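You operate a simulated robot arm through the tools that you are given. There is no shell and no other tool. Be economical: measure what you need, move in short steps, check, and stop when the job is done.

The job below is to be done with a simulated two-armed robot. You get a single attempt, and the scene is never put back.

## Task
Drain the sink, then brush the silt off its floor and off the red plate with the small brush.
Fine: put the brush back and shut the drain.

The check looks at the end state, three seconds after you hand in, the way a careful person would. Anything else that was tipped, shoved, dropped, spilled or broken makes it a failure.

## Robot
Two 7-joint arms with fingered hands on one trunk, on a base that drives. Base frame: it is fixed to the floor where the robot stands at the start and does not move with it; the origin is under the middle of the robot, x ahead of it, y to its left, z up. Units: m, rad, N and s.
The left shoulder is at the start at [0.042, 0.092, 1.084], the right one opposite. Places, roughly: sink [0.4, -0.2, 0.4]; sink drain valve handle [0.5, 0, 0.8]; silt [0.3, -0.2, 0.7]; sink tap handle [0.4, 0.1, 0.8]. Payload 2.1 kg a hand.
The tool frame of a hand sits at the grasp point between the pads (the TCP): z along the fingers, y along the line on which they close. The tips reach 0.02 m beyond it. Largest opening 0.068 m; the body of the gripper starts 0.023 m behind the TCP. The gripper is a hand of 5 fingers: y runs from the thumb to the fingers, the wrist lies at [-0.01, -0.079, -0.131] in the tool frame, and closing takes about 1.5 s.
Orientation is that of the tool frame in the base frame, as [roll, pitch, yaw] about the fixed x, y, z axes, in that order (R = Rz(yaw) Ry(pitch) Rx(roll)). With the fingers straight down and the wrist toward the robot, the tool's x, y and z point along [0, 1, 0], [1, 0, 0] and [0, 0, -1] of the base frame.

## Interface
- The arms move only by the tool drive_tool. It takes "left_moves", "right_moves" or both (then of equal length, played together; a hand with none holds still); each is a list of rows, each a list of 3 entries, a list of its own where there are three numbers: the shift along the base's x, y, z in m, then the turn, a rotation vector about the base's x, y, z in degrees, then the finger opening in m, from 0 to 0.068. In form: [[[x, y, z], [rx, ry, rz], claw], ...]. A call has 1 to 20 rows; each row shifts and turns the commanded pose from where the row before left it. Each row takes 0.2 s and may step no farther than 0.05 m and 0.15 rad from the row before; otherwise, or with a gripper value out of range, the whole call is refused. A pose out of reach is approached as far as the arm can. The call stops where the force on the tool passes 40 N (or 10 N more than at its start, if that is more) or the arm is blocked; 0.2 s more then pass. Each finger travels about 0.153 m/s and halts on what it meets, pressing with about 30 N; the grip force reading is that of the motor and also rises with nothing between the fingers. The clock runs only during rows and for 0.2 s after the last one: add rows that do not move to give the fingers time. The reply holds the time, the measured pose of the TCP, the force on the tool along the base axes, the opening and the grip force, in the units named above and with some noise.
- Cameras (640 x 400 px; columns grow to the right, rows downward): "scene" is now at [0.1181, -0.0285, 1.2479]; the picture's right is [-0.15, -0.99, 0.00], its down [-0.56, 0.08, -0.83] and it looks along [0.82, -0.12, -0.56] (base axes); focal length 214 px, centre (320, 200). "left" rides on the left gripper at [-0.055, -0.058, -0.072] in its tool frame; the picture's right is [-0.57, -0.39, 0.73], its down [0.73, -0.64, 0.23] and it looks along [0.38, 0.66, 0.65] (tool axes); focal length 226 px, centre (320, 200). "right" rides on the right gripper at [0.054, -0.058, -0.072] in its tool frame; the picture's right is [-0.57, 0.39, -0.73], its down [-0.73, -0.64, 0.23] and it looks along [-0.38, 0.66, 0.65] (tool axes); focal length 226 px, centre (320, 200). There is no depth. A picture from a camera that has moved, and an enlarged one, comes with that camera's place and axes in the base frame and with its lens. The place of the scene camera against the robot may be out by one fixed shift of up to 0.025 m in any direction.
- snapshot(camera): a new picture of that camera. It takes no simulated time.
- lift_body(by): slides the trunk up (or, below 0, down) by that many m; the arms and the scene camera ride with it, the base frame stays. It gives what a move gives, with no picture.
- base_move(legs): drives the robot by 1 to 6 legs, each [ahead, left, turn to the left] in m, m and rad, along the robot's own axes; the way and the turn of a leg run together, so that a leg with both is an arc; at most 1.5 m and 3.142 rad a leg. The arms and the cameras ride along, it lands a little off, and it stops where it bumps. It gives what a move gives.
- preshape(shape, hand): the hand has 5 fingers and takes this shape, open, in about a second: jaw (thumb against the fingers, like two jaws); tri (thumb and two fingers); tip (a fingertip pinch); poke (one finger out to press); point (the index stretched); flat (the hand flat); cup (the hand cupped); fist (a fist). The gripper value then closes the fingers along that shape, each until it touches; the sizes above hold for jaw. It gives what a move gives, with no picture.
- head_to(pan, tilt): turns the head with the scene camera to pan (to the left, within 1.501 rad either way) and tilt (down, from -0.506 to 1.204), counted from straight ahead of the robot. It gives what a move gives.
- inspect(camera, box): a new picture of the part [left, top, right, bottom] of that camera's present view, enlarged. It takes no simulated time.
- sign_off(): hands the job in; it is judged then, once.

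Go step by step. Nothing tells you exact positions but the pictures and the camera data: compare them with the known pose of the tool, close in by small moves and look again before you grip or let go. The budget is 120 turns and 92 pictures, counting those below and the enlarged ones. Unless the task says otherwise, let go and move clear before handing in, and close with one line.

The tools are called after "Call:" as a command line: name --argument value ..., lists and objects as JSON in quotes. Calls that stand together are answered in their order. drive_tool: Moves the arms, as the interface text tells. Its arguments: {"type":"object","properties":{"left_moves":{"type":"array","items":{"type":"array"}},"right_moves":{"type":"array","items":{"type":"array"}}},"required":[]} The other tools are called the same way: lift_body (by) slides the trunk up or down; preshape (shape, hand) gives the hand a shape; base_move (legs) drives the base; head_to (pan, tilt) turns the head that bears the scene camera; snapshot (camera) takes a picture; inspect (camera, box) takes an enlarged picture of a part of a camera's view; sign_off () hands the job in.

At the start:

```text
time_s: 0.0
left_tcp_pos: [0.3639, 0.1984, 1.1712]
left_tcp_rot: [3.14, 0.002, 1.572]
left_ft_force: [0.2, -1.2, -0.5]
left_gripper_width: 0.0677
left_gripper_force: 0.1
left_shape: jaw
right_tcp_pos: [0.3558, -0.1532, 1.1699]
right_tcp_rot: [3.14, -0.002, 1.57]
right_ft_force: [0.5, 0.1, -0.6]
right_gripper_width: 0.0678
right_gripper_force: 0.0
right_shape: jaw
trunk travel left (down, up): [-0.325, 0.579]
robot x, y, heading: [0.0021, -0.0016, 0.003]
head pan, tilt: [-0.147, 0.597]
```

scene: 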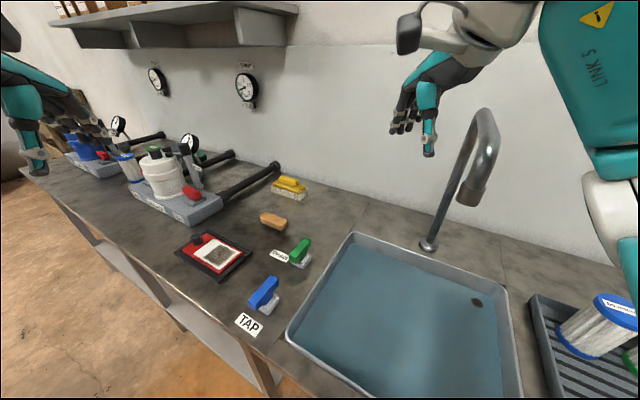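
right: 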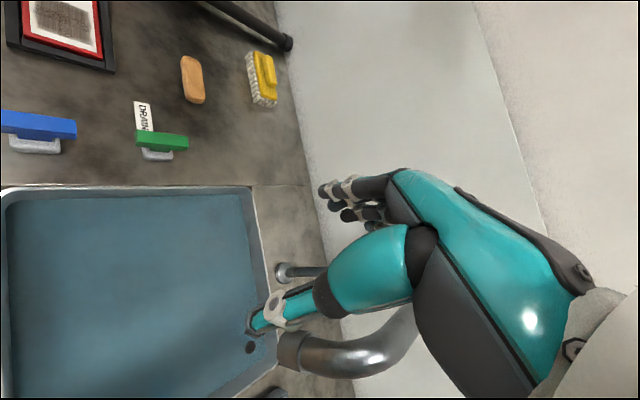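
left: 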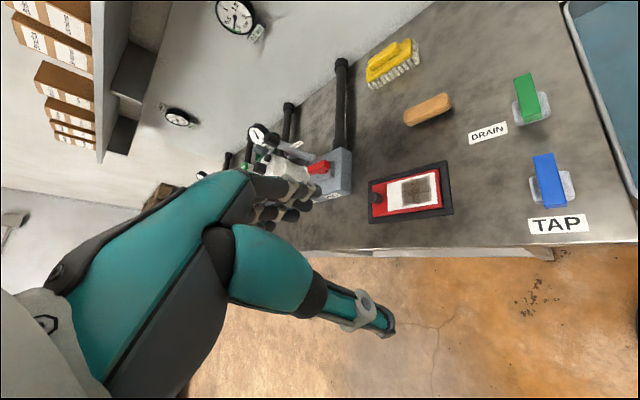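

I see a full sink, a green DRAIN handle, a blue TAP handle, a yellow brush, an orange block and a red plate in a black frame. I'll look closer at each one before moving.

Call:
inspect --camera "left" --box '[340, 20, 640, 250]'

Call:
inspect --camera "scene" --box '[160, 160, 360, 350]'

Call:
head_to --pan -0.5 --tilt 0.95

Call:
snapshot --camera "scene"

```text
1.74 times, centred on (490, 135) of left
camera zoom: at [0.3057, 0.1436, 1.2427], right [-0.39, -0.57, -0.73], down [-0.64, 0.73, -0.23], along [0.66, 0.38, -0.65], focal length 393 px, centre (24, 313)
```

zoom: 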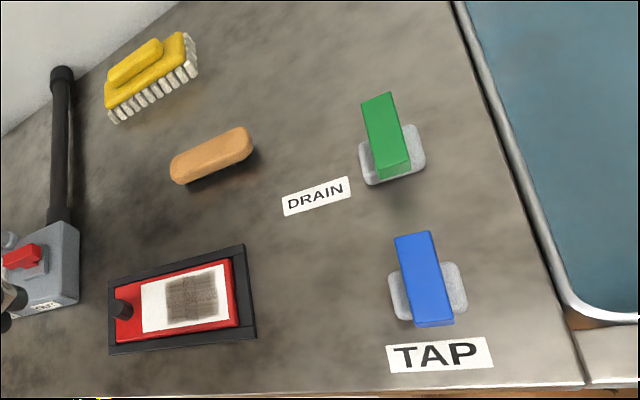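

```text
2.11 times, centred on (260, 255) of scene
camera zoom: at [0.1181, -0.0285, 1.2479], right [-0.15, -0.99, 0.0], down [-0.56, 0.08, -0.83], along [0.82, -0.12, -0.56], focal length 452 px, centre (446, 84)
```

zoom: 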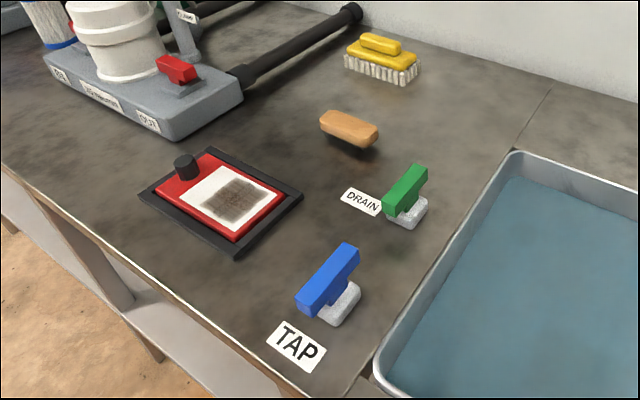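

```text
time_s: 0.8
left_tcp_pos: [0.3643, 0.1979, 1.1698]
left_tcp_rot: [3.141, 0.0, 1.571]
left_ft_force: [0.2, -0.9, -0.3]
left_gripper_width: 0.0676
left_gripper_force: 0.1
left_shape: jaw
right_tcp_pos: [0.3558, -0.1516, 1.1679]
right_tcp_rot: [-3.141, 0.002, 1.571]
right_ft_force: [-0.4, 0.0, -0.9]
right_gripper_width: 0.0677
right_gripper_force: 0.1
right_shape: jaw
trunk travel left (down, up): [-0.325, 0.579]
robot x, y, heading: [-0.0002, -0.0007, -0.0]
head pan, tilt: [-0.499, 0.949]
```

```text
86 pictures are left
camera scene: at [0.0945, -0.0504, 1.2192], right [-0.48, -0.88, 0.0], down [-0.71, 0.39, -0.58], along [0.51, -0.28, -0.81], focal length 214 px, centre (320, 200)
```

scene: 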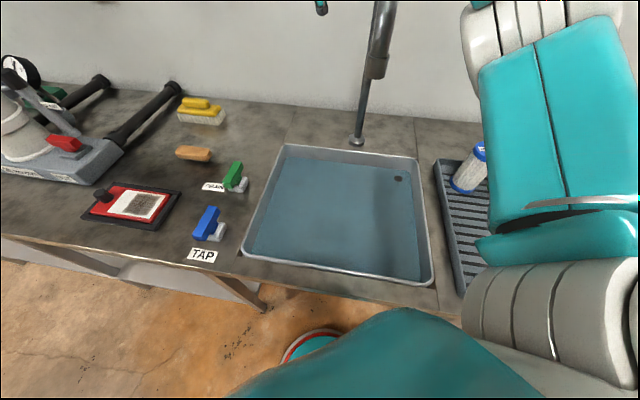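

The green handle sits near (0.51, -0.02) and the brush near (0.7, 0.1). I'll take close-ups of the handles and the sink floor from the other view to learn how the levers are built.

Call:
inspect --camera "right" --box '[0, 80, 220, 217]'

Call:
inspect --camera "scene" --box '[170, 140, 290, 280]'

Call:
inspect --camera "scene" --box '[230, 130, 450, 290]'

```text
2.91 times, centred on (110, 148) of right
camera zoom: at [0.2977, -0.0982, 1.2392], right [0.39, -0.57, 0.73], down [-0.64, -0.73, -0.23], along [0.66, -0.38, -0.65], focal length 658 px, centre (931, 350)
```

zoom: 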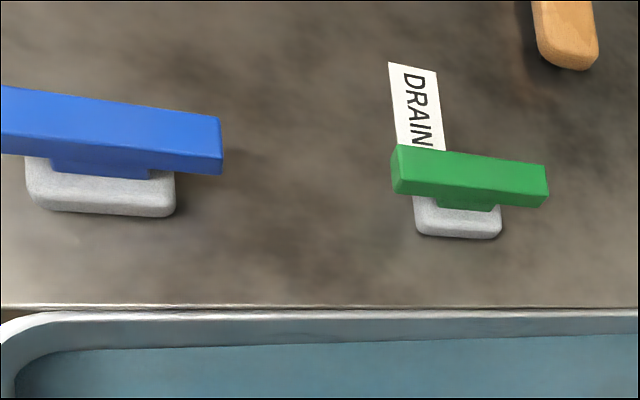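

```text
2.86 times, centred on (230, 210) of scene
camera zoom: at [0.0945, -0.0504, 1.2192], right [-0.48, -0.88, 0.0], down [-0.71, 0.39, -0.58], along [0.51, -0.28, -0.81], focal length 613 px, centre (577, 171)
```

zoom: 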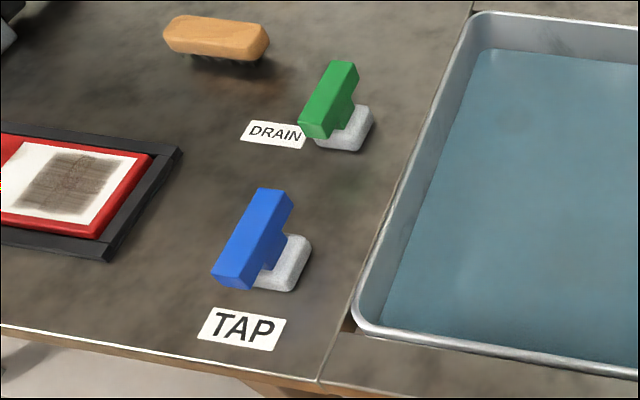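

```text
2.50 times, centred on (340, 210) of scene
camera zoom: at [0.0945, -0.0504, 1.2192], right [-0.48, -0.88, 0.0], down [-0.71, 0.39, -0.58], along [0.51, -0.28, -0.81], focal length 536 px, centre (270, 175)
```

zoom: 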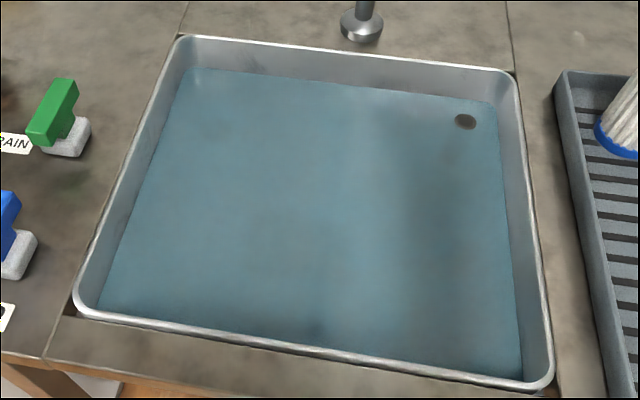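

The orange block has dark bristles underneath, so it's the small brush. The yellow one is a larger brush. The bench is turned about -37° from me, so I'll back off, turn to face it and sidestep left.

Call:
base_move --legs '[[-0.1, 0, 0], [0, 0, -0.65], [0, 0.34, 0], [0.05, 0, 0]]'

Call:
head_to --pan 0.0 --tilt 0.95

Call:
snapshot --camera "scene"

Call:
snapshot --camera "left"

```text
time_s: 6.1
left_tcp_pos: [0.5558, 0.1649, 1.1705]
left_tcp_rot: [3.14, 0.001, 0.906]
left_ft_force: [-1.2, -0.7, -0.4]
left_gripper_width: 0.0678
left_gripper_force: 0.1
left_shape: jaw
right_tcp_pos: [0.3331, -0.106, 1.1705]
right_tcp_rot: [-3.141, -0.001, 0.906]
right_ft_force: [-0.3, -0.9, -0.7]
right_gripper_width: 0.0676
right_gripper_force: 0.0
right_shape: jaw
trunk travel left (down, up): [-0.325, 0.579]
robot x, y, heading: [0.1482, 0.2329, -0.664]
head pan, tilt: [-0.499, 0.949]
```

```text
time_s: 7.0
left_tcp_pos: [0.5546, 0.1649, 1.1715]
left_tcp_rot: [3.141, 0.001, 0.905]
left_ft_force: [-0.2, -0.2, -0.4]
left_gripper_width: 0.0677
left_gripper_force: 0.1
left_shape: jaw
right_tcp_pos: [0.3328, -0.106, 1.1701]
right_tcp_rot: [-3.14, -0.001, 0.905]
right_ft_force: [0.4, 0.4, 0.9]
right_gripper_width: 0.0677
right_gripper_force: 0.0
right_shape: jaw
trunk travel left (down, up): [-0.325, 0.579]
robot x, y, heading: [0.1463, 0.2332, -0.666]
head pan, tilt: [0.0, 0.949]
```

```text
82 pictures are left
camera scene: at [0.2262, 0.1483, 1.2192], right [-0.62, -0.79, 0.0], down [-0.64, 0.5, -0.58], along [0.46, -0.36, -0.81], focal length 214 px, centre (320, 200)
```

scene: 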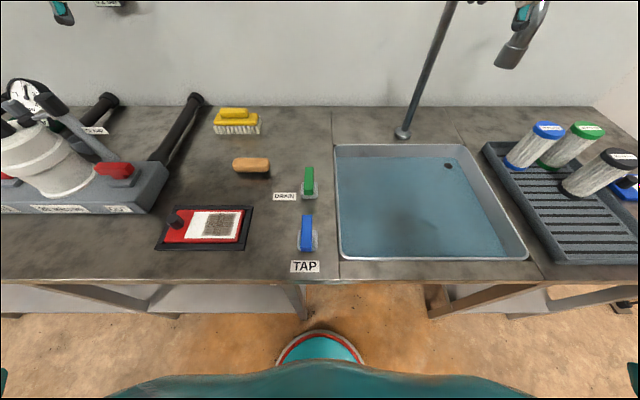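

```text
81 pictures are left
camera left: at [0.4764, 0.1577, 1.2427], right [-0.66, -0.21, -0.73], down [-0.05, 0.97, -0.23], along [0.75, -0.11, -0.65], focal length 226 px, centre (320, 200)
```

left: 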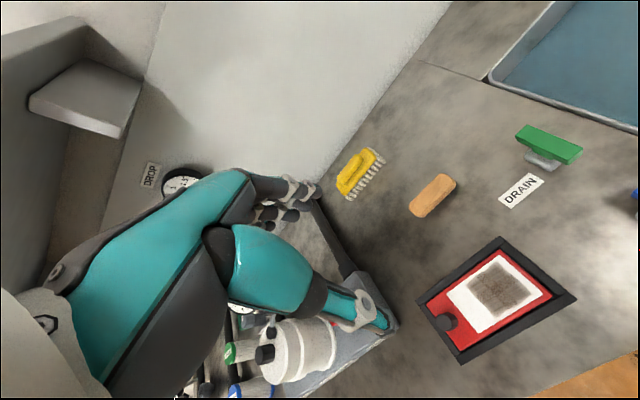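

The robot is now square to the bench, and two views agree on the drain bar at about (0.507, -0.017, 0.835). I'll move the left hand above it with its closing line across the bar, then look.

Call:
drive_tool --left_moves '[[[-0.004, -0.0152, -0.012], [0, 0, -7.5], 0.068], [[-0.004, -0.0152, -0.012], [0, 0, -7.5], 0.068], [[-0.004, -0.0152, -0.012], [0, 0, -7.5], 0.068], [[-0.004, -0.0152, -0.012], [0, 0, -7.5], 0.068], [[-0.004, -0.0152, -0.012], [0, 0, -7.5], 0.068], [[-0.004, -0.0152, -0.012], [0, 0, -7.5], 0.068], [[-0.004, -0.0152, -0.012], [0, 0, -7.5], 0.068], [[-0.004, -0.0152, -0.012], [0, 0, -7.5], 0.068], [[-0.004, -0.0152, -0.012], [0, 0, -7.5], 0.068], [[-0.004, -0.0152, -0.012], [0, 0, -7.5], 0.068], [[-0.004, -0.0152, -0.012], [0, 0, -7.5], 0.068], [[-0.004, -0.0152, -0.012], [0, 0, -7.5], 0.068], [[0, 0, 0], [0, 0, 0], 0.068]]'

Call:
snapshot --camera "scene"

Call:
snapshot --camera "left"

```text
time_s: 9.8
left_tcp_pos: [0.5056, -0.0161, 1.0269]
left_tcp_rot: [3.141, 0.001, -0.666]
left_ft_force: [-0.5, -0.8, 0.4]
left_gripper_width: 0.0676
left_gripper_force: 0.0
left_shape: jaw
right_tcp_pos: [0.3321, -0.106, 1.1686]
right_tcp_rot: [3.141, -0.001, 0.905]
right_ft_force: [-0.2, 0.2, 0.0]
right_gripper_width: 0.0675
right_gripper_force: 0.2
right_shape: jaw
trunk travel left (down, up): [-0.325, 0.579]
robot x, y, heading: [0.1461, 0.2311, -0.667]
head pan, tilt: [0.0, 0.949]
```

```text
80 pictures are left
camera scene: at [0.2262, 0.1482, 1.2192], right [-0.62, -0.79, 0.0], down [-0.64, 0.5, -0.58], along [0.46, -0.36, -0.81], focal length 214 px, centre (320, 200)
```

scene: 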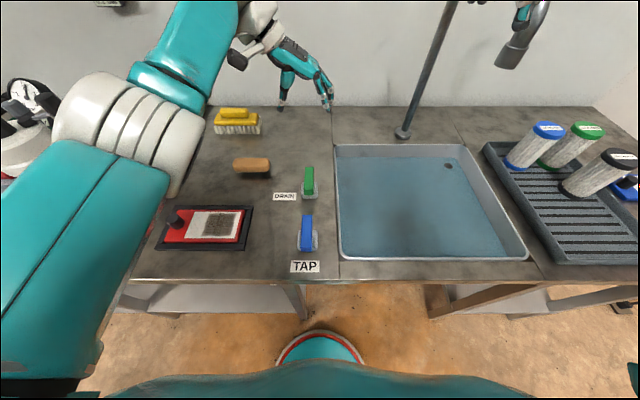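

```text
79 pictures are left
camera left: at [0.4992, 0.0629, 1.0989], right [-0.21, 0.66, -0.73], down [0.97, 0.05, -0.23], along [-0.12, -0.75, -0.65], focal length 226 px, centre (320, 200)
```

left: 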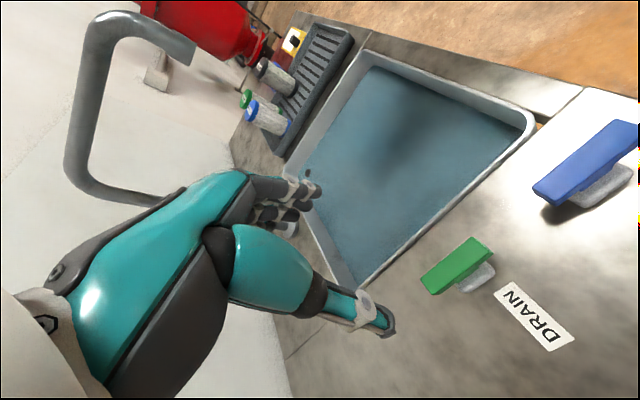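

The valve bar is confirmed at (0.506, -0.014, ~0.83) and the hand is straight above it. Next I lower the hand so the fingers straddle the bar.

Call:
drive_tool --left_moves '[[[0, 0, -0.03], [0, 0, 0], 0.068], [[0, 0.001, -0.03], [0, 0, 0], 0.068], [[0, 0, -0.03], [0, 0, 0], 0.068], [[0, 0, -0.03], [0, 0, 0], 0.068], [[0, 0, -0.03], [0, 0, 0], 0.068], [[0, 0, -0.02], [0, 0, 0], 0.068], [[0, 0, -0.015], [0, 0, 0], 0.068], [[0, 0, 0], [0, 0, 0], 0.068]]'

Call:
snapshot --camera "left"

Call:
inspect --camera "scene" --box '[230, 100, 390, 260]'

```text
time_s: 11.6
left_tcp_pos: [0.5057, -0.0149, 0.8409]
left_tcp_rot: [3.141, 0.001, -0.665]
left_ft_force: [-0.1, -0.4, 1.0]
left_gripper_width: 0.0679
left_gripper_force: 0.0
left_shape: jaw
left hand out of reach, approached as far as the arm can: row 7
right_tcp_pos: [0.3326, -0.1063, 1.1701]
right_tcp_rot: [3.14, 0.0, 0.906]
right_ft_force: [0.4, 0.3, 1.1]
right_gripper_width: 0.0678
right_gripper_force: 0.0
right_shape: jaw
trunk travel left (down, up): [-0.325, 0.579]
robot x, y, heading: [0.1473, 0.2298, -0.669]
head pan, tilt: [0.0, 0.949]
```

```text
78 pictures are left
camera left: at [0.4991, 0.0642, 0.9128], right [-0.21, 0.66, -0.73], down [0.97, 0.05, -0.23], along [-0.11, -0.75, -0.65], focal length 226 px, centre (320, 200)
```

left: 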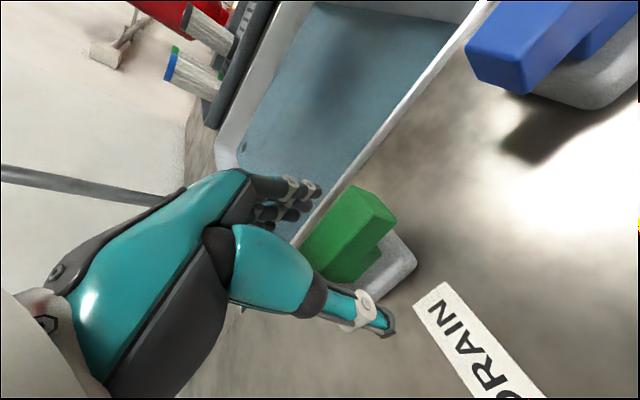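

```text
2.50 times, centred on (310, 180) of scene
camera zoom: at [0.2262, 0.1483, 1.2192], right [-0.62, -0.79, 0.0], down [-0.64, 0.5, -0.58], along [0.46, -0.36, -0.81], focal length 536 px, centre (345, 250)
```

zoom: 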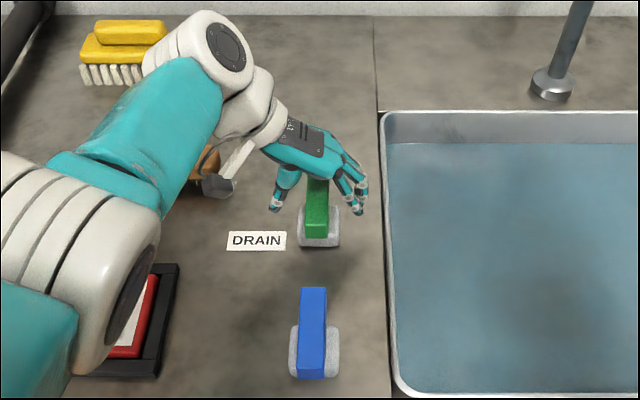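

The fingers straddle the bar but the arm is at its limit about 1 cm high. I'll lower the trunk slightly and then close.

Call:
lift_body --by -0.012

Call:
drive_tool --left_moves '[[[0, 0, 0], [0, 0, 0], 0.045], [[0, 0, 0], [0, 0, 0], 0.02], [[0, 0, 0], [0, 0, 0], 0.01], [[0, 0, 0], [0, 0, 0], 0.01], [[0, 0, 0], [0, 0, 0], 0.01], [[0, 0, 0], [0, 0, 0], 0.01], [[0, 0, 0], [0, 0, 0], 0.01]]'

Call:
snapshot --camera "left"

```text
time_s: 12.2
left_tcp_pos: [0.5052, -0.0147, 0.8273]
left_tcp_rot: [-3.141, 0.008, -0.665]
left_ft_force: [0.8, -0.6, 0.0]
left_gripper_width: 0.0677
left_gripper_force: 0.1
left_shape: jaw
right_tcp_pos: [0.3342, -0.1082, 1.1561]
right_tcp_rot: [-3.136, -0.001, 0.904]
right_ft_force: [-0.2, 0.5, 0.7]
right_gripper_width: 0.0674
right_gripper_force: 0.1
right_shape: jaw
trunk travel left (down, up): [-0.313, 0.591]
robot x, y, heading: [0.1443, 0.2334, -0.664]
head pan, tilt: [0.0, 0.949]
```

```text
time_s: 13.8
left_tcp_pos: [0.5068, -0.0147, 0.8264]
left_tcp_rot: [-3.141, 0.012, -0.665]
left_ft_force: [-1.5, -5.2, -21.6]
left_gripper_width: 0.0154
left_gripper_force: 29.4
left_shape: jaw
right_tcp_pos: [0.3354, -0.1093, 1.1546]
right_tcp_rot: [-3.134, 0.0, 0.907]
right_ft_force: [0.2, -0.8, 0.0]
right_gripper_width: 0.0677
right_gripper_force: 0.0
right_shape: jaw
trunk travel left (down, up): [-0.313, 0.591]
robot x, y, heading: [0.1444, 0.2333, -0.664]
head pan, tilt: [0.0, 0.949]
```

```text
76 pictures are left
camera left: at [0.4999, 0.0631, 0.898], right [-0.21, 0.66, -0.72], down [0.97, 0.05, -0.24], along [-0.12, -0.75, -0.65], focal length 226 px, centre (320, 200)
```

left: 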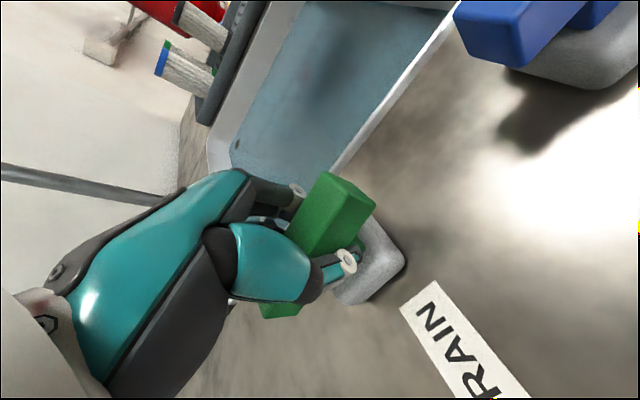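

The bar is gripped. I'll try turning it counterclockwise a little and see whether it moves.

Call:
drive_tool --left_moves '[[[0, 0, 0], [0, 0, 7], 0.01], [[0, 0, 0], [0, 0, 7], 0.01], [[0, 0, 0], [0, 0, 7], 0.01], [[0, 0, 0], [0, 0, 7], 0.01]]'

Call:
snapshot --camera "left"

```text
time_s: 14.8
left_tcp_pos: [0.5051, -0.0166, 0.826]
left_tcp_rot: [-3.14, 0.01, -0.174]
left_ft_force: [-1.7, -11.6, -20.4]
left_gripper_width: 0.015
left_gripper_force: 29.9
left_shape: jaw
right_tcp_pos: [0.3345, -0.1109, 1.1532]
right_tcp_rot: [-3.133, -0.001, 0.905]
right_ft_force: [0.6, 0.3, 0.6]
right_gripper_width: 0.0678
right_gripper_force: 0.1
right_shape: jaw
trunk travel left (down, up): [-0.313, 0.591]
robot x, y, heading: [0.1468, 0.2322, -0.664]
head pan, tilt: [0.0, 0.949]
```

```text
75 pictures are left
camera left: at [0.4629, 0.0496, 0.8979], right [-0.5, 0.48, -0.72], down [0.83, 0.5, -0.24], along [0.25, -0.72, -0.65], focal length 226 px, centre (320, 200)
```

left: 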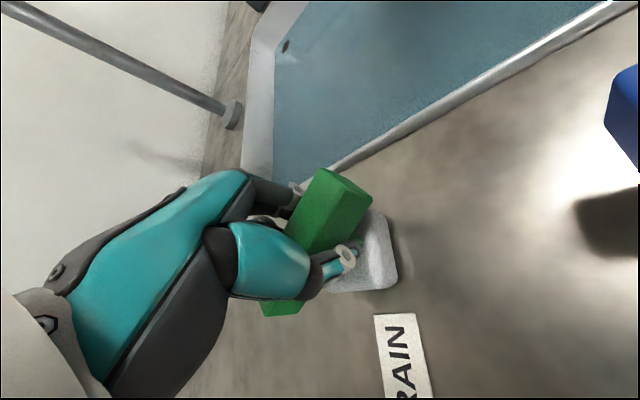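

The bar turns with the hand, so counterclockwise works. I'll continue to a quarter turn.

Call:
drive_tool --left_moves '[[[0, 0, 0], [0, 0, 7], 0.01], [[0, 0, 0], [0, 0, 7], 0.01], [[0, 0, 0], [0, 0, 7], 0.01], [[0, 0, 0], [0, 0, 7], 0.01], [[0, 0, 0], [0, 0, 7], 0.01], [[0, 0, 0], [0, 0, 7], 0.01], [[0, 0, 0], [0, 0, 7], 0.01], [[0, 0, 0], [0, 0, 7], 0.01], [[0, 0, 0], [0, 0, 6], 0.01]]'

Call:
snapshot --camera "left"

Call:
snapshot --camera "scene"

```text
time_s: 16.8
left_tcp_pos: [0.5066, -0.0185, 0.8265]
left_tcp_rot: [-3.138, 0.009, 0.905]
left_ft_force: [-7.3, -24.2, -24.7]
left_gripper_width: 0.0146
left_gripper_force: 30.1
left_shape: jaw
right_tcp_pos: [0.3355, -0.112, 1.154]
right_tcp_rot: [-3.134, -0.002, 0.903]
right_ft_force: [-0.9, 0.2, -0.4]
right_gripper_width: 0.0676
right_gripper_force: 0.1
right_shape: jaw
trunk travel left (down, up): [-0.313, 0.591]
robot x, y, heading: [0.1457, 0.2367, -0.666]
head pan, tilt: [0.0, 0.949]
```

```text
74 pictures are left
camera left: at [0.4266, -0.0249, 0.8984], right [-0.66, -0.21, -0.72], down [-0.05, 0.97, -0.23], along [0.75, -0.12, -0.65], focal length 226 px, centre (320, 200)
```

left: 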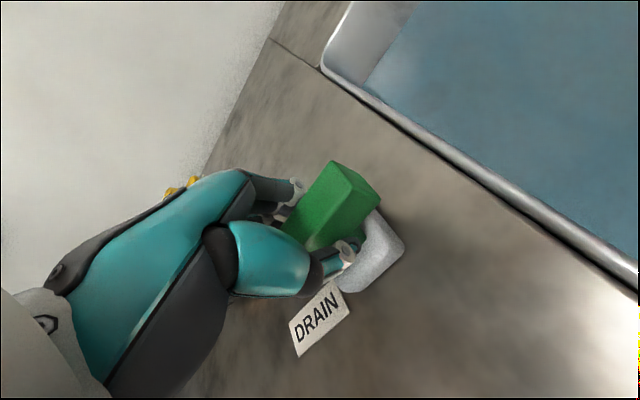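

```text
73 pictures are left
camera scene: at [0.228, 0.1433, 1.2067], right [-0.62, -0.79, 0.0], down [-0.64, 0.5, -0.58], along [0.46, -0.36, -0.81], focal length 214 px, centre (320, 200)
```

scene: 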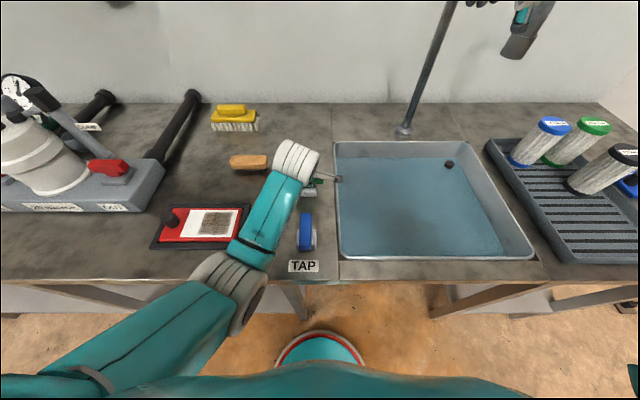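

The bar has turned 90° and the drain stopper seems to have risen. I'll release, lift clear and watch the water.

Call:
drive_tool --left_moves '[[[0, 0, 0], [0, 0, 0], 0.068], [[0, 0, 0], [0, 0, 0], 0.068], [[0, 0, 0], [0, 0, 0], 0.068], [[0, 0, 0], [0, 0, 0], 0.068], [[0, 0, 0.02], [0, 0, 0], 0.068], [[0, 0, 0.04], [0, 0, 0], 0.068], [[0, 0, 0.04], [0, 0, 0], 0.068], [[0, 0, 0.04], [0, 0, 0], 0.068], [[0, 0, 0.04], [0, 0, 0], 0.068], [[0, 0, 0.03], [0, 0, 0], 0.068], [[0, 0, 0], [0, 0, 0], 0.068], [[0, 0, 0], [0, 0, 0], 0.068], [[0, 0, 0], [0, 0, 0], 0.068], [[0, 0, 0], [0, 0, 0], 0.068]]'

Call:
snapshot --camera "scene"

Call:
snapshot --camera "left"

```text
time_s: 19.8
left_tcp_pos: [0.5018, -0.0179, 1.0365]
left_tcp_rot: [3.141, 0.008, 0.907]
left_ft_force: [0.2, 0.0, 0.5]
left_gripper_width: 0.0676
left_gripper_force: 0.1
left_shape: jaw
right_tcp_pos: [0.3341, -0.1067, 1.1563]
right_tcp_rot: [-3.136, 0.001, 0.905]
right_ft_force: [0.4, 0.0, 0.5]
right_gripper_width: 0.0675
right_gripper_force: 0.0
right_shape: jaw
trunk travel left (down, up): [-0.313, 0.591]
robot x, y, heading: [0.1459, 0.2327, -0.667]
head pan, tilt: [0.0, 0.949]
```

```text
72 pictures are left
camera scene: at [0.2276, 0.1471, 1.2071], right [-0.62, -0.79, 0.0], down [-0.64, 0.5, -0.58], along [0.46, -0.36, -0.81], focal length 214 px, centre (320, 200)
```

scene: 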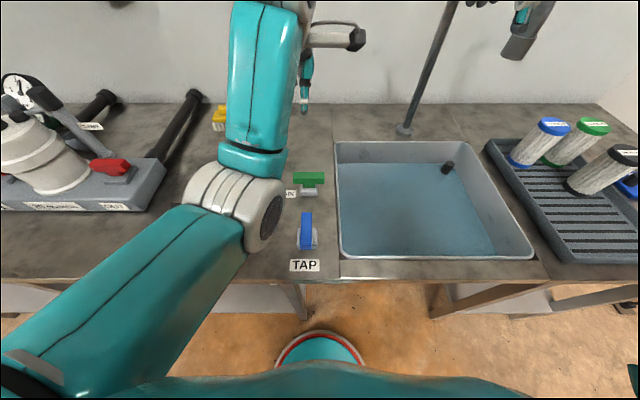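

```text
71 pictures are left
camera left: at [0.4237, -0.0237, 1.1087], right [-0.66, -0.21, -0.72], down [-0.05, 0.97, -0.24], along [0.75, -0.12, -0.65], focal length 226 px, centre (320, 200)
```

left: 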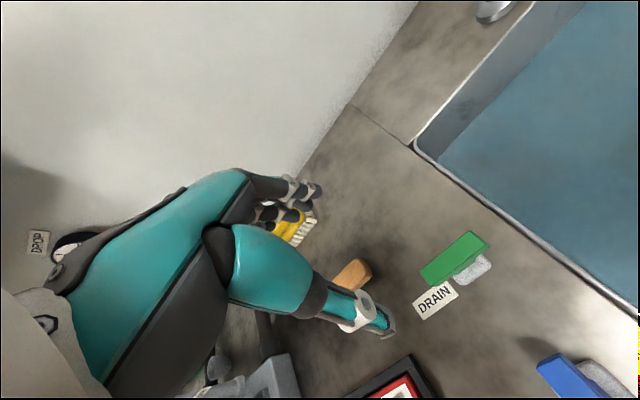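

The water is going down and the standpipe is showing. I place the small brush at about (0.66, 0.06), lying along the bench, so I'll bring the left hand above it and check.

Call:
drive_tool --left_moves '[[[0.03, 0.015, -0.01], [0, 0, 0], 0.068], [[0.03, 0.015, -0.02], [0, 0, 0], 0.068], [[0.03, 0.016, -0.02], [0, 0, 0], 0.068], [[0.03, 0.015, -0.02], [0, 0, 0], 0.068], [[0.034, 0.015, -0.02], [0, 0, 0], 0.068], [[0, 0, 0], [0, 0, 0], 0.068]]'

Call:
snapshot --camera "left"

Call:
snapshot --camera "scene"

```text
time_s: 21.2
left_tcp_pos: [0.6583, 0.0603, 0.9473]
left_tcp_rot: [-3.141, 0.008, 0.905]
left_ft_force: [0.4, -0.2, -0.3]
left_gripper_width: 0.0677
left_gripper_force: 0.0
left_shape: jaw
right_tcp_pos: [0.3338, -0.1077, 1.1565]
right_tcp_rot: [-3.133, 0.0, 0.905]
right_ft_force: [0.3, 0.3, -0.2]
right_gripper_width: 0.0678
right_gripper_force: 0.1
right_shape: jaw
trunk travel left (down, up): [-0.313, 0.591]
robot x, y, heading: [0.1461, 0.2289, -0.669]
head pan, tilt: [0.0, 0.949]
```

```text
70 pictures are left
camera left: at [0.579, 0.0533, 1.0199], right [-0.66, -0.21, -0.72], down [-0.05, 0.97, -0.24], along [0.75, -0.12, -0.65], focal length 226 px, centre (320, 200)
```

left: 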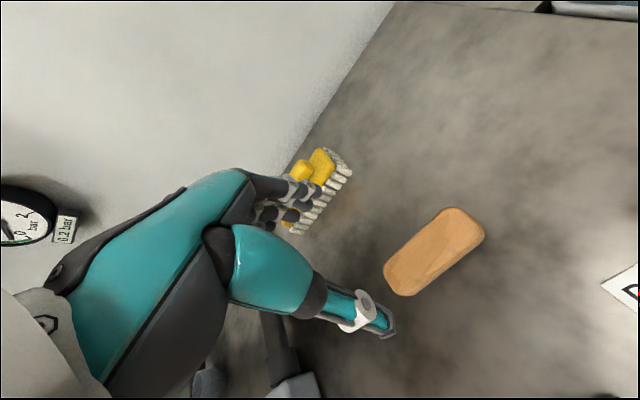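

```text
69 pictures are left
camera scene: at [0.2277, 0.1472, 1.2071], right [-0.62, -0.79, 0.0], down [-0.64, 0.5, -0.58], along [0.46, -0.36, -0.81], focal length 214 px, centre (320, 200)
```

scene: 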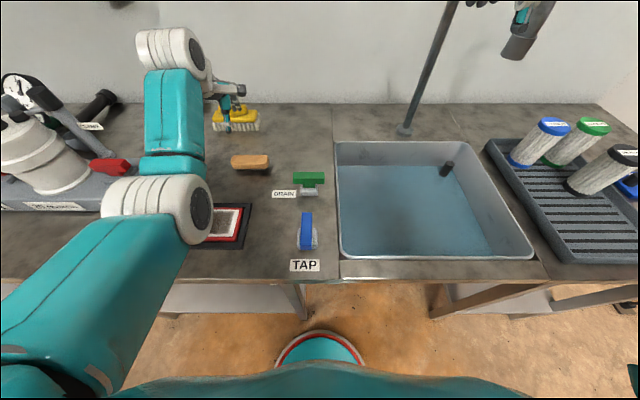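

The brush centre comes out at (0.657, 0.055), almost straight under the tool. I'll lower to just above it and check the height from the side.

Call:
drive_tool --left_moves '[[[-0.001, -0.004, -0.03], [0, 0, 0], 0.068], [[0, 0, -0.03], [0, 0, 0], 0.068], [[0, 0, -0.03], [0, 0, 0], 0.068], [[0, 0, -0.02], [0, 0, 0], 0.068], [[0, 0, 0], [0, 0, 0], 0.068]]'

Call:
inspect --camera "scene" --box '[190, 100, 310, 190]'

Call:
snapshot --camera "left"

```text
time_s: 22.4
left_tcp_pos: [0.6584, 0.0558, 0.8356]
left_tcp_rot: [-3.141, 0.006, 0.904]
left_ft_force: [-0.8, 0.1, 0.4]
left_gripper_width: 0.0677
left_gripper_force: 0.0
left_shape: jaw
right_tcp_pos: [0.3338, -0.1073, 1.1557]
right_tcp_rot: [-3.136, 0.0, 0.906]
right_ft_force: [-0.5, 0.3, -0.1]
right_gripper_width: 0.0676
right_gripper_force: 0.2
right_shape: jaw
trunk travel left (down, up): [-0.313, 0.591]
robot x, y, heading: [0.1468, 0.2318, -0.662]
head pan, tilt: [0.0, 0.949]
```

```text
4.44 times, centred on (250, 145) of scene
camera zoom: at [0.2277, 0.1472, 1.2071], right [-0.62, -0.79, 0.0], down [-0.64, 0.5, -0.58], along [0.46, -0.36, -0.81], focal length 953 px, centre (631, 444)
```

zoom: 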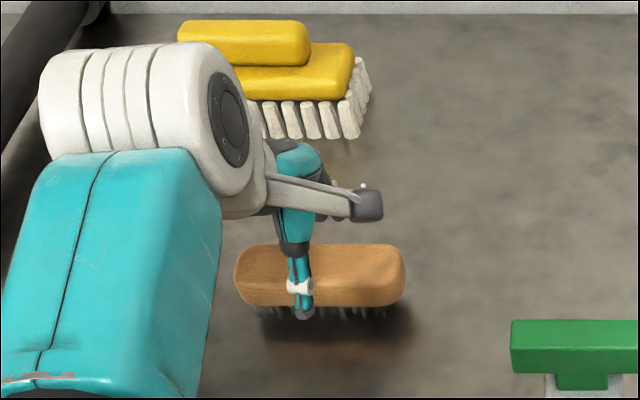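

```text
67 pictures are left
camera left: at [0.5803, 0.0489, 0.9076], right [-0.66, -0.21, -0.72], down [-0.05, 0.97, -0.24], along [0.75, -0.12, -0.65], focal length 226 px, centre (320, 200)
```

left: 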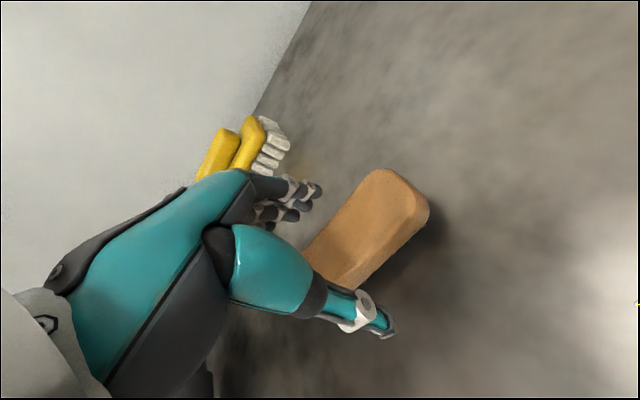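

The hand is centred over the brush with fingers and thumb on either side. I'll descend so the tips reach the lower edge of the wood, then close gently.

Call:
drive_tool --left_moves '[[[-0.002, -0.002, -0.01], [0, 0, 0], 0.068], [[0, 0, -0.01], [0, 0, 0], 0.068], [[0, 0, 0], [0, 0, 0], 0.055], [[0, 0, 0], [0, 0, 0], 0.045], [[0, 0, 0], [0, 0, 0], 0.035], [[0, 0, 0], [0, 0, 0], 0.025], [[0, 0, 0], [0, 0, 0], 0.015], [[0, 0, 0], [0, 0, 0], 0.01], [[0, 0, 0], [0, 0, 0], 0.01], [[0, 0, 0], [0, 0, 0], 0.01]]'

Call:
inspect --camera "scene" --box '[190, 100, 310, 190]'

Call:
snapshot --camera "left"

```text
time_s: 24.6
left_tcp_pos: [0.6577, 0.0531, 0.8169]
left_tcp_rot: [3.141, 0.009, 0.905]
left_ft_force: [0.4, -0.6, 0.4]
left_gripper_width: 0.0277
left_gripper_force: 30.0
left_shape: jaw
right_tcp_pos: [0.3348, -0.1081, 1.1558]
right_tcp_rot: [-3.135, -0.001, 0.906]
right_ft_force: [0.1, -0.4, -0.1]
right_gripper_width: 0.0677
right_gripper_force: 0.1
right_shape: jaw
trunk travel left (down, up): [-0.313, 0.591]
robot x, y, heading: [0.1473, 0.2351, -0.663]
head pan, tilt: [0.0, 0.949]
```

```text
4.44 times, centred on (250, 145) of scene
camera zoom: at [0.2277, 0.1472, 1.207], right [-0.62, -0.79, 0.0], down [-0.64, 0.5, -0.58], along [0.46, -0.36, -0.81], focal length 953 px, centre (631, 444)
```

zoom: 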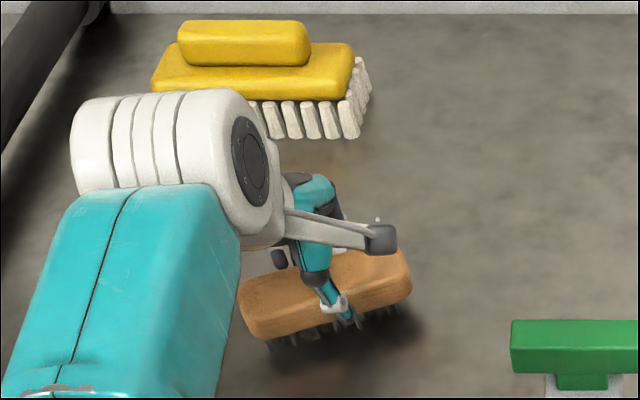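

```text
65 pictures are left
camera left: at [0.5785, 0.0473, 0.888], right [-0.66, -0.21, -0.72], down [-0.05, 0.97, -0.24], along [0.75, -0.12, -0.65], focal length 226 px, centre (320, 200)
```

left: 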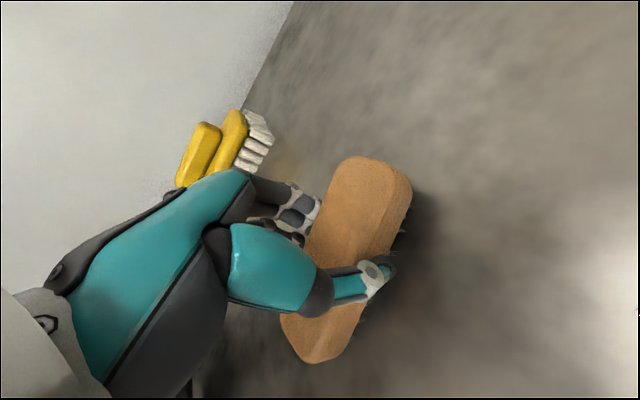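

The brush is gripped, slightly yawed in the hand. I'll lift it and check the hold.

Call:
drive_tool --left_moves '[[[0, 0, 0.02], [0, 0, 0], 0.01], [[0, 0, 0.03], [0, 0, 0], 0.01], [[0, 0, 0.03], [0, 0, 0], 0.01], [[0, 0, 0], [0, 0, 0], 0.01]]'

Call:
inspect --camera "scene" --box '[190, 80, 310, 170]'

Call:
snapshot --camera "left"

```text
time_s: 25.6
left_tcp_pos: [0.6556, 0.0578, 0.8988]
left_tcp_rot: [-3.141, 0.01, 0.906]
left_ft_force: [0.4, -0.4, -1.1]
left_gripper_width: 0.0272
left_gripper_force: 30.1
left_shape: jaw
right_tcp_pos: [0.3339, -0.1073, 1.1551]
right_tcp_rot: [-3.134, 0.001, 0.906]
right_ft_force: [0.3, 0.4, 0.5]
right_gripper_width: 0.0674
right_gripper_force: 0.0
right_shape: jaw
trunk travel left (down, up): [-0.313, 0.591]
robot x, y, heading: [0.1456, 0.2334, -0.663]
head pan, tilt: [0.0, 0.949]
```

```text
4.44 times, centred on (250, 125) of scene
camera zoom: at [0.2277, 0.1472, 1.207], right [-0.62, -0.79, 0.0], down [-0.64, 0.5, -0.58], along [0.46, -0.36, -0.81], focal length 953 px, centre (631, 533)
```

zoom: 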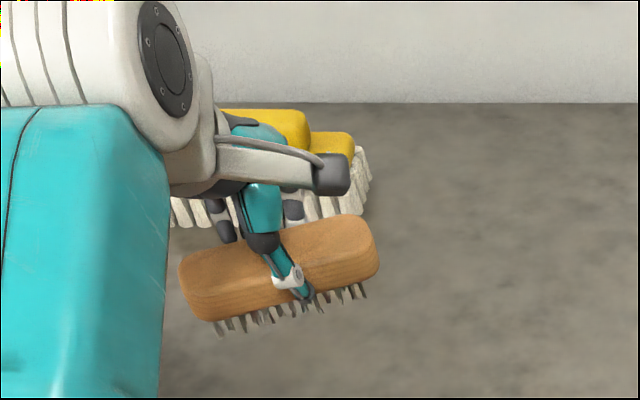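

```text
63 pictures are left
camera left: at [0.5773, 0.0501, 0.9697], right [-0.66, -0.21, -0.72], down [-0.05, 0.97, -0.24], along [0.75, -0.12, -0.65], focal length 226 px, centre (320, 200)
```

left: 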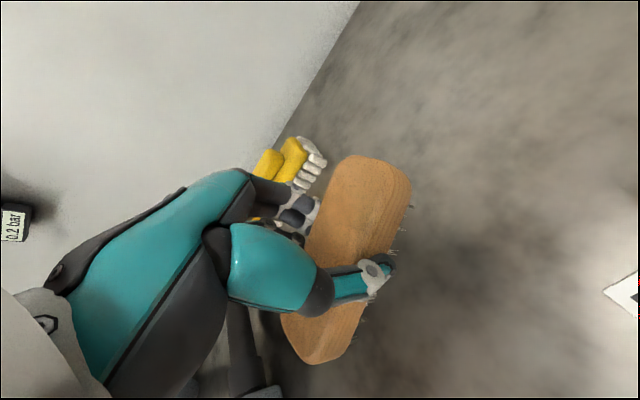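

The hold is good, with the bristles about 17 mm below the fingertips. The brush is turned about 22° in the hand, so I'll square it up while moving over the silt patch at about (0.545, 0.193).

Call:
drive_tool --left_moves '[[[-0.0222, 0.027, 0.005], [0, 0, -4.4], 0.01], [[-0.0222, 0.027, 0], [0, 0, -4.4], 0.01], [[-0.0222, 0.027, 0], [0, 0, -4.4], 0.01], [[-0.0222, 0.027, 0], [0, 0, -4.4], 0.01], [[-0.0222, 0.027, 0], [0, 0, -4.4], 0.01], [[0, 0, 0], [0, 0, 0], 0.01]]'

Call:
inspect --camera "scene" --box '[130, 120, 290, 270]'

Call:
snapshot --camera "left"

Call:
snapshot --camera "right"

```text
time_s: 27.0
left_tcp_pos: [0.5446, 0.1877, 0.8996]
left_tcp_rot: [-3.141, 0.007, 0.52]
left_ft_force: [-0.2, -0.1, -0.2]
left_gripper_width: 0.0272
left_gripper_force: 30.0
left_shape: jaw
right_tcp_pos: [0.333, -0.1082, 1.1559]
right_tcp_rot: [-3.136, 0.001, 0.905]
right_ft_force: [0.8, 0.0, 0.3]
right_gripper_width: 0.0676
right_gripper_force: 0.1
right_shape: jaw
trunk travel left (down, up): [-0.313, 0.591]
robot x, y, heading: [0.1457, 0.2326, -0.664]
head pan, tilt: [0.0, 0.949]
```

```text
2.67 times, centred on (210, 195) of scene
camera zoom: at [0.2276, 0.1474, 1.2071], right [-0.62, -0.79, 0.0], down [-0.64, 0.5, -0.58], along [0.46, -0.36, -0.81], focal length 572 px, centre (613, 213)
```

zoom: 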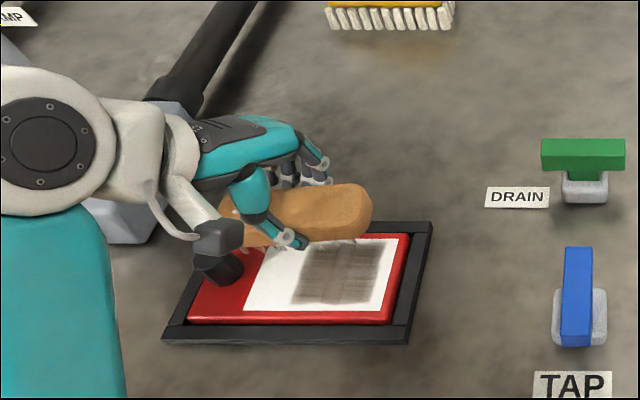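

```text
61 pictures are left
camera left: at [0.4685, 0.2108, 0.972], right [-0.69, 0.05, -0.72], down [0.32, 0.92, -0.23], along [0.65, -0.39, -0.65], focal length 226 px, centre (320, 200)
```

left: 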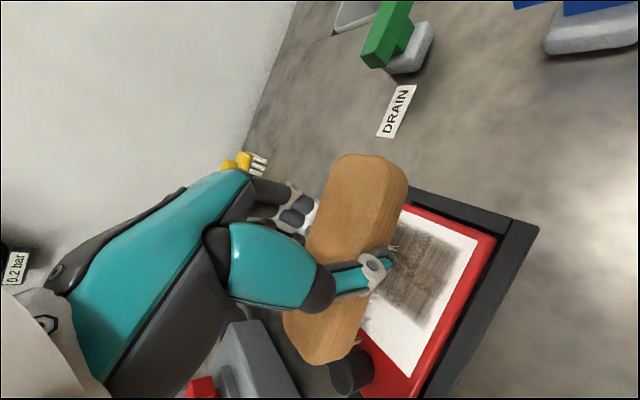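

```text
60 pictures are left
camera right: at [0.3221, -0.029, 1.2256], right [-0.04, -0.69, 0.73], down [-0.96, -0.18, -0.23], along [0.29, -0.7, -0.65], focal length 226 px, centre (320, 200)
```

right: 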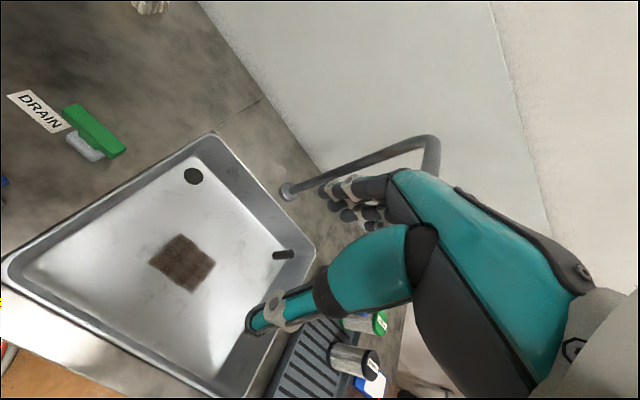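

The sink is empty, with a dark silt patch mid-floor and another patch under the brush here. I'll lower onto the plate in small steps and watch the force.

Call:
drive_tool --left_moves '[[[0.0, 0.003, -0.025], [0, 0, 0], 0.01], [[0.0, 0.003, -0.02], [0, 0, 0], 0.01], [[0, 0, -0.008], [0, 0, 0], 0.01], [[0, 0, -0.005], [0, 0, 0], 0.01], [[0, 0, 0], [0, 0, 0], 0.01]]'

Call:
inspect --camera "scene" --box '[130, 150, 290, 270]'

```text
time_s: 28.2
left_tcp_pos: [0.545, 0.196, 0.8424]
left_tcp_rot: [-3.14, 0.01, 0.522]
left_ft_force: [-0.8, -0.2, -0.7]
left_gripper_width: 0.0266
left_gripper_force: 31.1
left_shape: jaw
right_tcp_pos: [0.3329, -0.1099, 1.1554]
right_tcp_rot: [-3.134, 0.0, 0.905]
right_ft_force: [1.0, 0.7, 0.2]
right_gripper_width: 0.0678
right_gripper_force: 0.1
right_shape: jaw
trunk travel left (down, up): [-0.313, 0.591]
robot x, y, heading: [0.148, 0.2335, -0.666]
head pan, tilt: [0.0, 0.949]
```

```text
3.33 times, centred on (210, 210) of scene
camera zoom: at [0.2276, 0.1473, 1.2071], right [-0.62, -0.79, 0.0], down [-0.64, 0.5, -0.58], along [0.46, -0.36, -0.81], focal length 715 px, centre (687, 167)
```

zoom: 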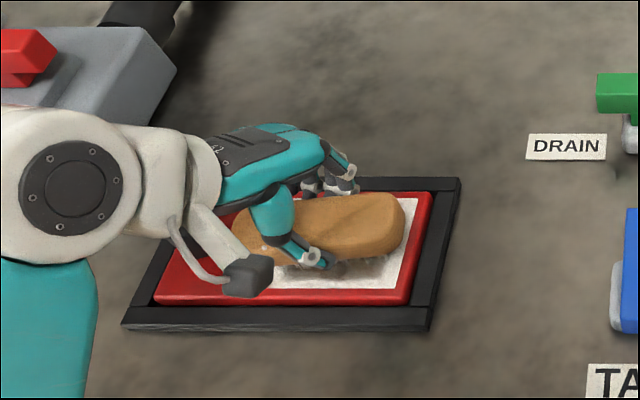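

The force is still near zero. I'll keep going down in smaller steps.

Call:
drive_tool --left_moves '[[[0, 0, -0.003], [0, 0, 0], 0.01], [[0, 0, -0.003], [0, 0, 0], 0.01], [[0, 0, 0], [0, 0, 0], 0.01]]'

Call:
drive_tool --left_moves '[[[0, 0, -0.002], [0, 0, 0], 0.01], [[0, 0, 0], [0, 0, 0], 0.01]]'

```text
time_s: 29.0
left_tcp_pos: [0.5456, 0.1957, 0.8363]
left_tcp_rot: [3.141, 0.01, 0.521]
left_ft_force: [0.1, -0.4, -1.0]
left_gripper_width: 0.0266
left_gripper_force: 30.7
left_shape: jaw
right_tcp_pos: [0.3326, -0.1078, 1.1549]
right_tcp_rot: [-3.135, -0.001, 0.906]
right_ft_force: [0.4, 0.8, 0.1]
right_gripper_width: 0.0677
right_gripper_force: 0.1
right_shape: jaw
trunk travel left (down, up): [-0.313, 0.591]
robot x, y, heading: [0.1469, 0.2339, -0.664]
head pan, tilt: [0.0, 0.949]
```

```text
time_s: 29.6
left_tcp_pos: [0.5456, 0.1956, 0.8346]
left_tcp_rot: [3.14, 0.008, 0.521]
left_ft_force: [0.2, 0.2, 0.8]
left_gripper_width: 0.0267
left_gripper_force: 29.2
left_shape: jaw
right_tcp_pos: [0.3341, -0.1066, 1.155]
right_tcp_rot: [-3.133, 0.0, 0.907]
right_ft_force: [-0.1, -0.3, 0.3]
right_gripper_width: 0.0676
right_gripper_force: 0.0
right_shape: jaw
trunk travel left (down, up): [-0.313, 0.591]
robot x, y, heading: [0.144, 0.2322, -0.666]
head pan, tilt: [0.0, 0.949]
```

Call:
drive_tool --left_moves '[[[0, 0, -0.002], [0, 0, 0], 0.01], [[0, 0, -0.002], [0, 0, 0], 0.01], [[0, 0, 0], [0, 0, 0], 0.01]]'

Call:
inspect --camera "scene" --box '[170, 180, 260, 250]'

```text
time_s: 30.4
left_tcp_pos: [0.5461, 0.1973, 0.8314]
left_tcp_rot: [-3.141, 0.007, 0.523]
left_ft_force: [0.3, 0.1, 0.7]
left_gripper_width: 0.0264
left_gripper_force: 29.6
left_shape: jaw
right_tcp_pos: [0.3338, -0.1078, 1.1546]
right_tcp_rot: [-3.135, 0.001, 0.907]
right_ft_force: [-0.7, 0.1, -0.6]
right_gripper_width: 0.0676
right_gripper_force: 0.2
right_shape: jaw
trunk travel left (down, up): [-0.313, 0.591]
robot x, y, heading: [0.1481, 0.2326, -0.664]
head pan, tilt: [0.0, 0.949]
```

```text
5.71 times, centred on (215, 215) of scene
camera zoom: at [0.2276, 0.1473, 1.2071], right [-0.62, -0.79, 0.0], down [-0.64, 0.5, -0.58], along [0.46, -0.36, -0.81], focal length 1226 px, centre (920, 114)
```

zoom: 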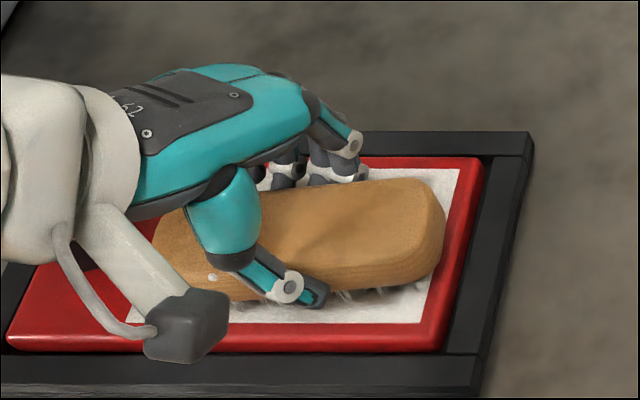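

The bristles are about touching. I'll press a touch more and stroke back and forth along the depth direction, then look.

Call:
drive_tool --left_moves '[[[0, 0, -0.002], [0, 0, 0], 0.01], [[0.0098, -0.0077, 0], [0, 0, 0], 0.01], [[0.0098, -0.0077, 0], [0, 0, 0], 0.01], [[-0.0098, 0.0077, 0], [0, 0, 0], 0.01], [[-0.0098, 0.0077, 0], [0, 0, 0], 0.01], [[-0.0098, 0.0077, 0], [0, 0, 0], 0.01], [[-0.0098, 0.0077, 0], [0, 0, 0], 0.01], [[0.0098, -0.0077, 0], [0, 0, 0], 0.01], [[0.0098, -0.0077, 0], [0, 0, 0], 0.01], [[0.0098, -0.0077, 0], [0, 0, 0], 0.01], [[0.0098, -0.0077, 0], [0, 0, 0], 0.01]]'

Call:
inspect --camera "scene" --box '[170, 180, 260, 250]'

```text
time_s: 32.8
left_tcp_pos: [0.5656, 0.18, 0.8291]
left_tcp_rot: [3.141, 0.01, 0.522]
left_ft_force: [-1.6, 1.2, 5.1]
left_gripper_width: 0.0251
left_gripper_force: 29.8
left_shape: jaw
right_tcp_pos: [0.333, -0.1077, 1.1548]
right_tcp_rot: [-3.137, 0.001, 0.905]
right_ft_force: [0.4, -1.1, -0.3]
right_gripper_width: 0.0679
right_gripper_force: 0.0
right_shape: jaw
trunk travel left (down, up): [-0.313, 0.591]
robot x, y, heading: [0.1456, 0.2342, -0.663]
head pan, tilt: [0.0, 0.949]
```

```text
5.71 times, centred on (215, 215) of scene
camera zoom: at [0.2272, 0.1474, 1.2071], right [-0.62, -0.79, 0.0], down [-0.64, 0.5, -0.58], along [0.46, -0.36, -0.81], focal length 1226 px, centre (920, 114)
```

zoom: 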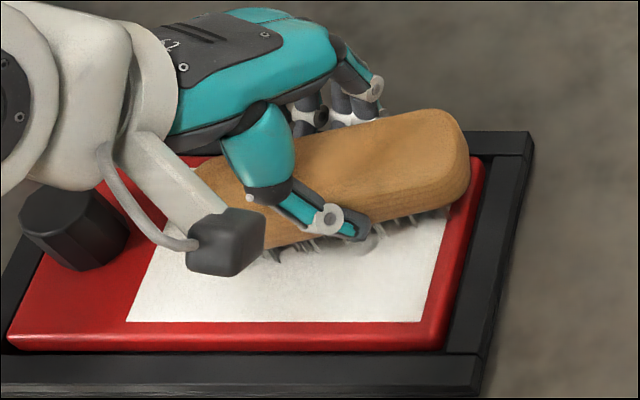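

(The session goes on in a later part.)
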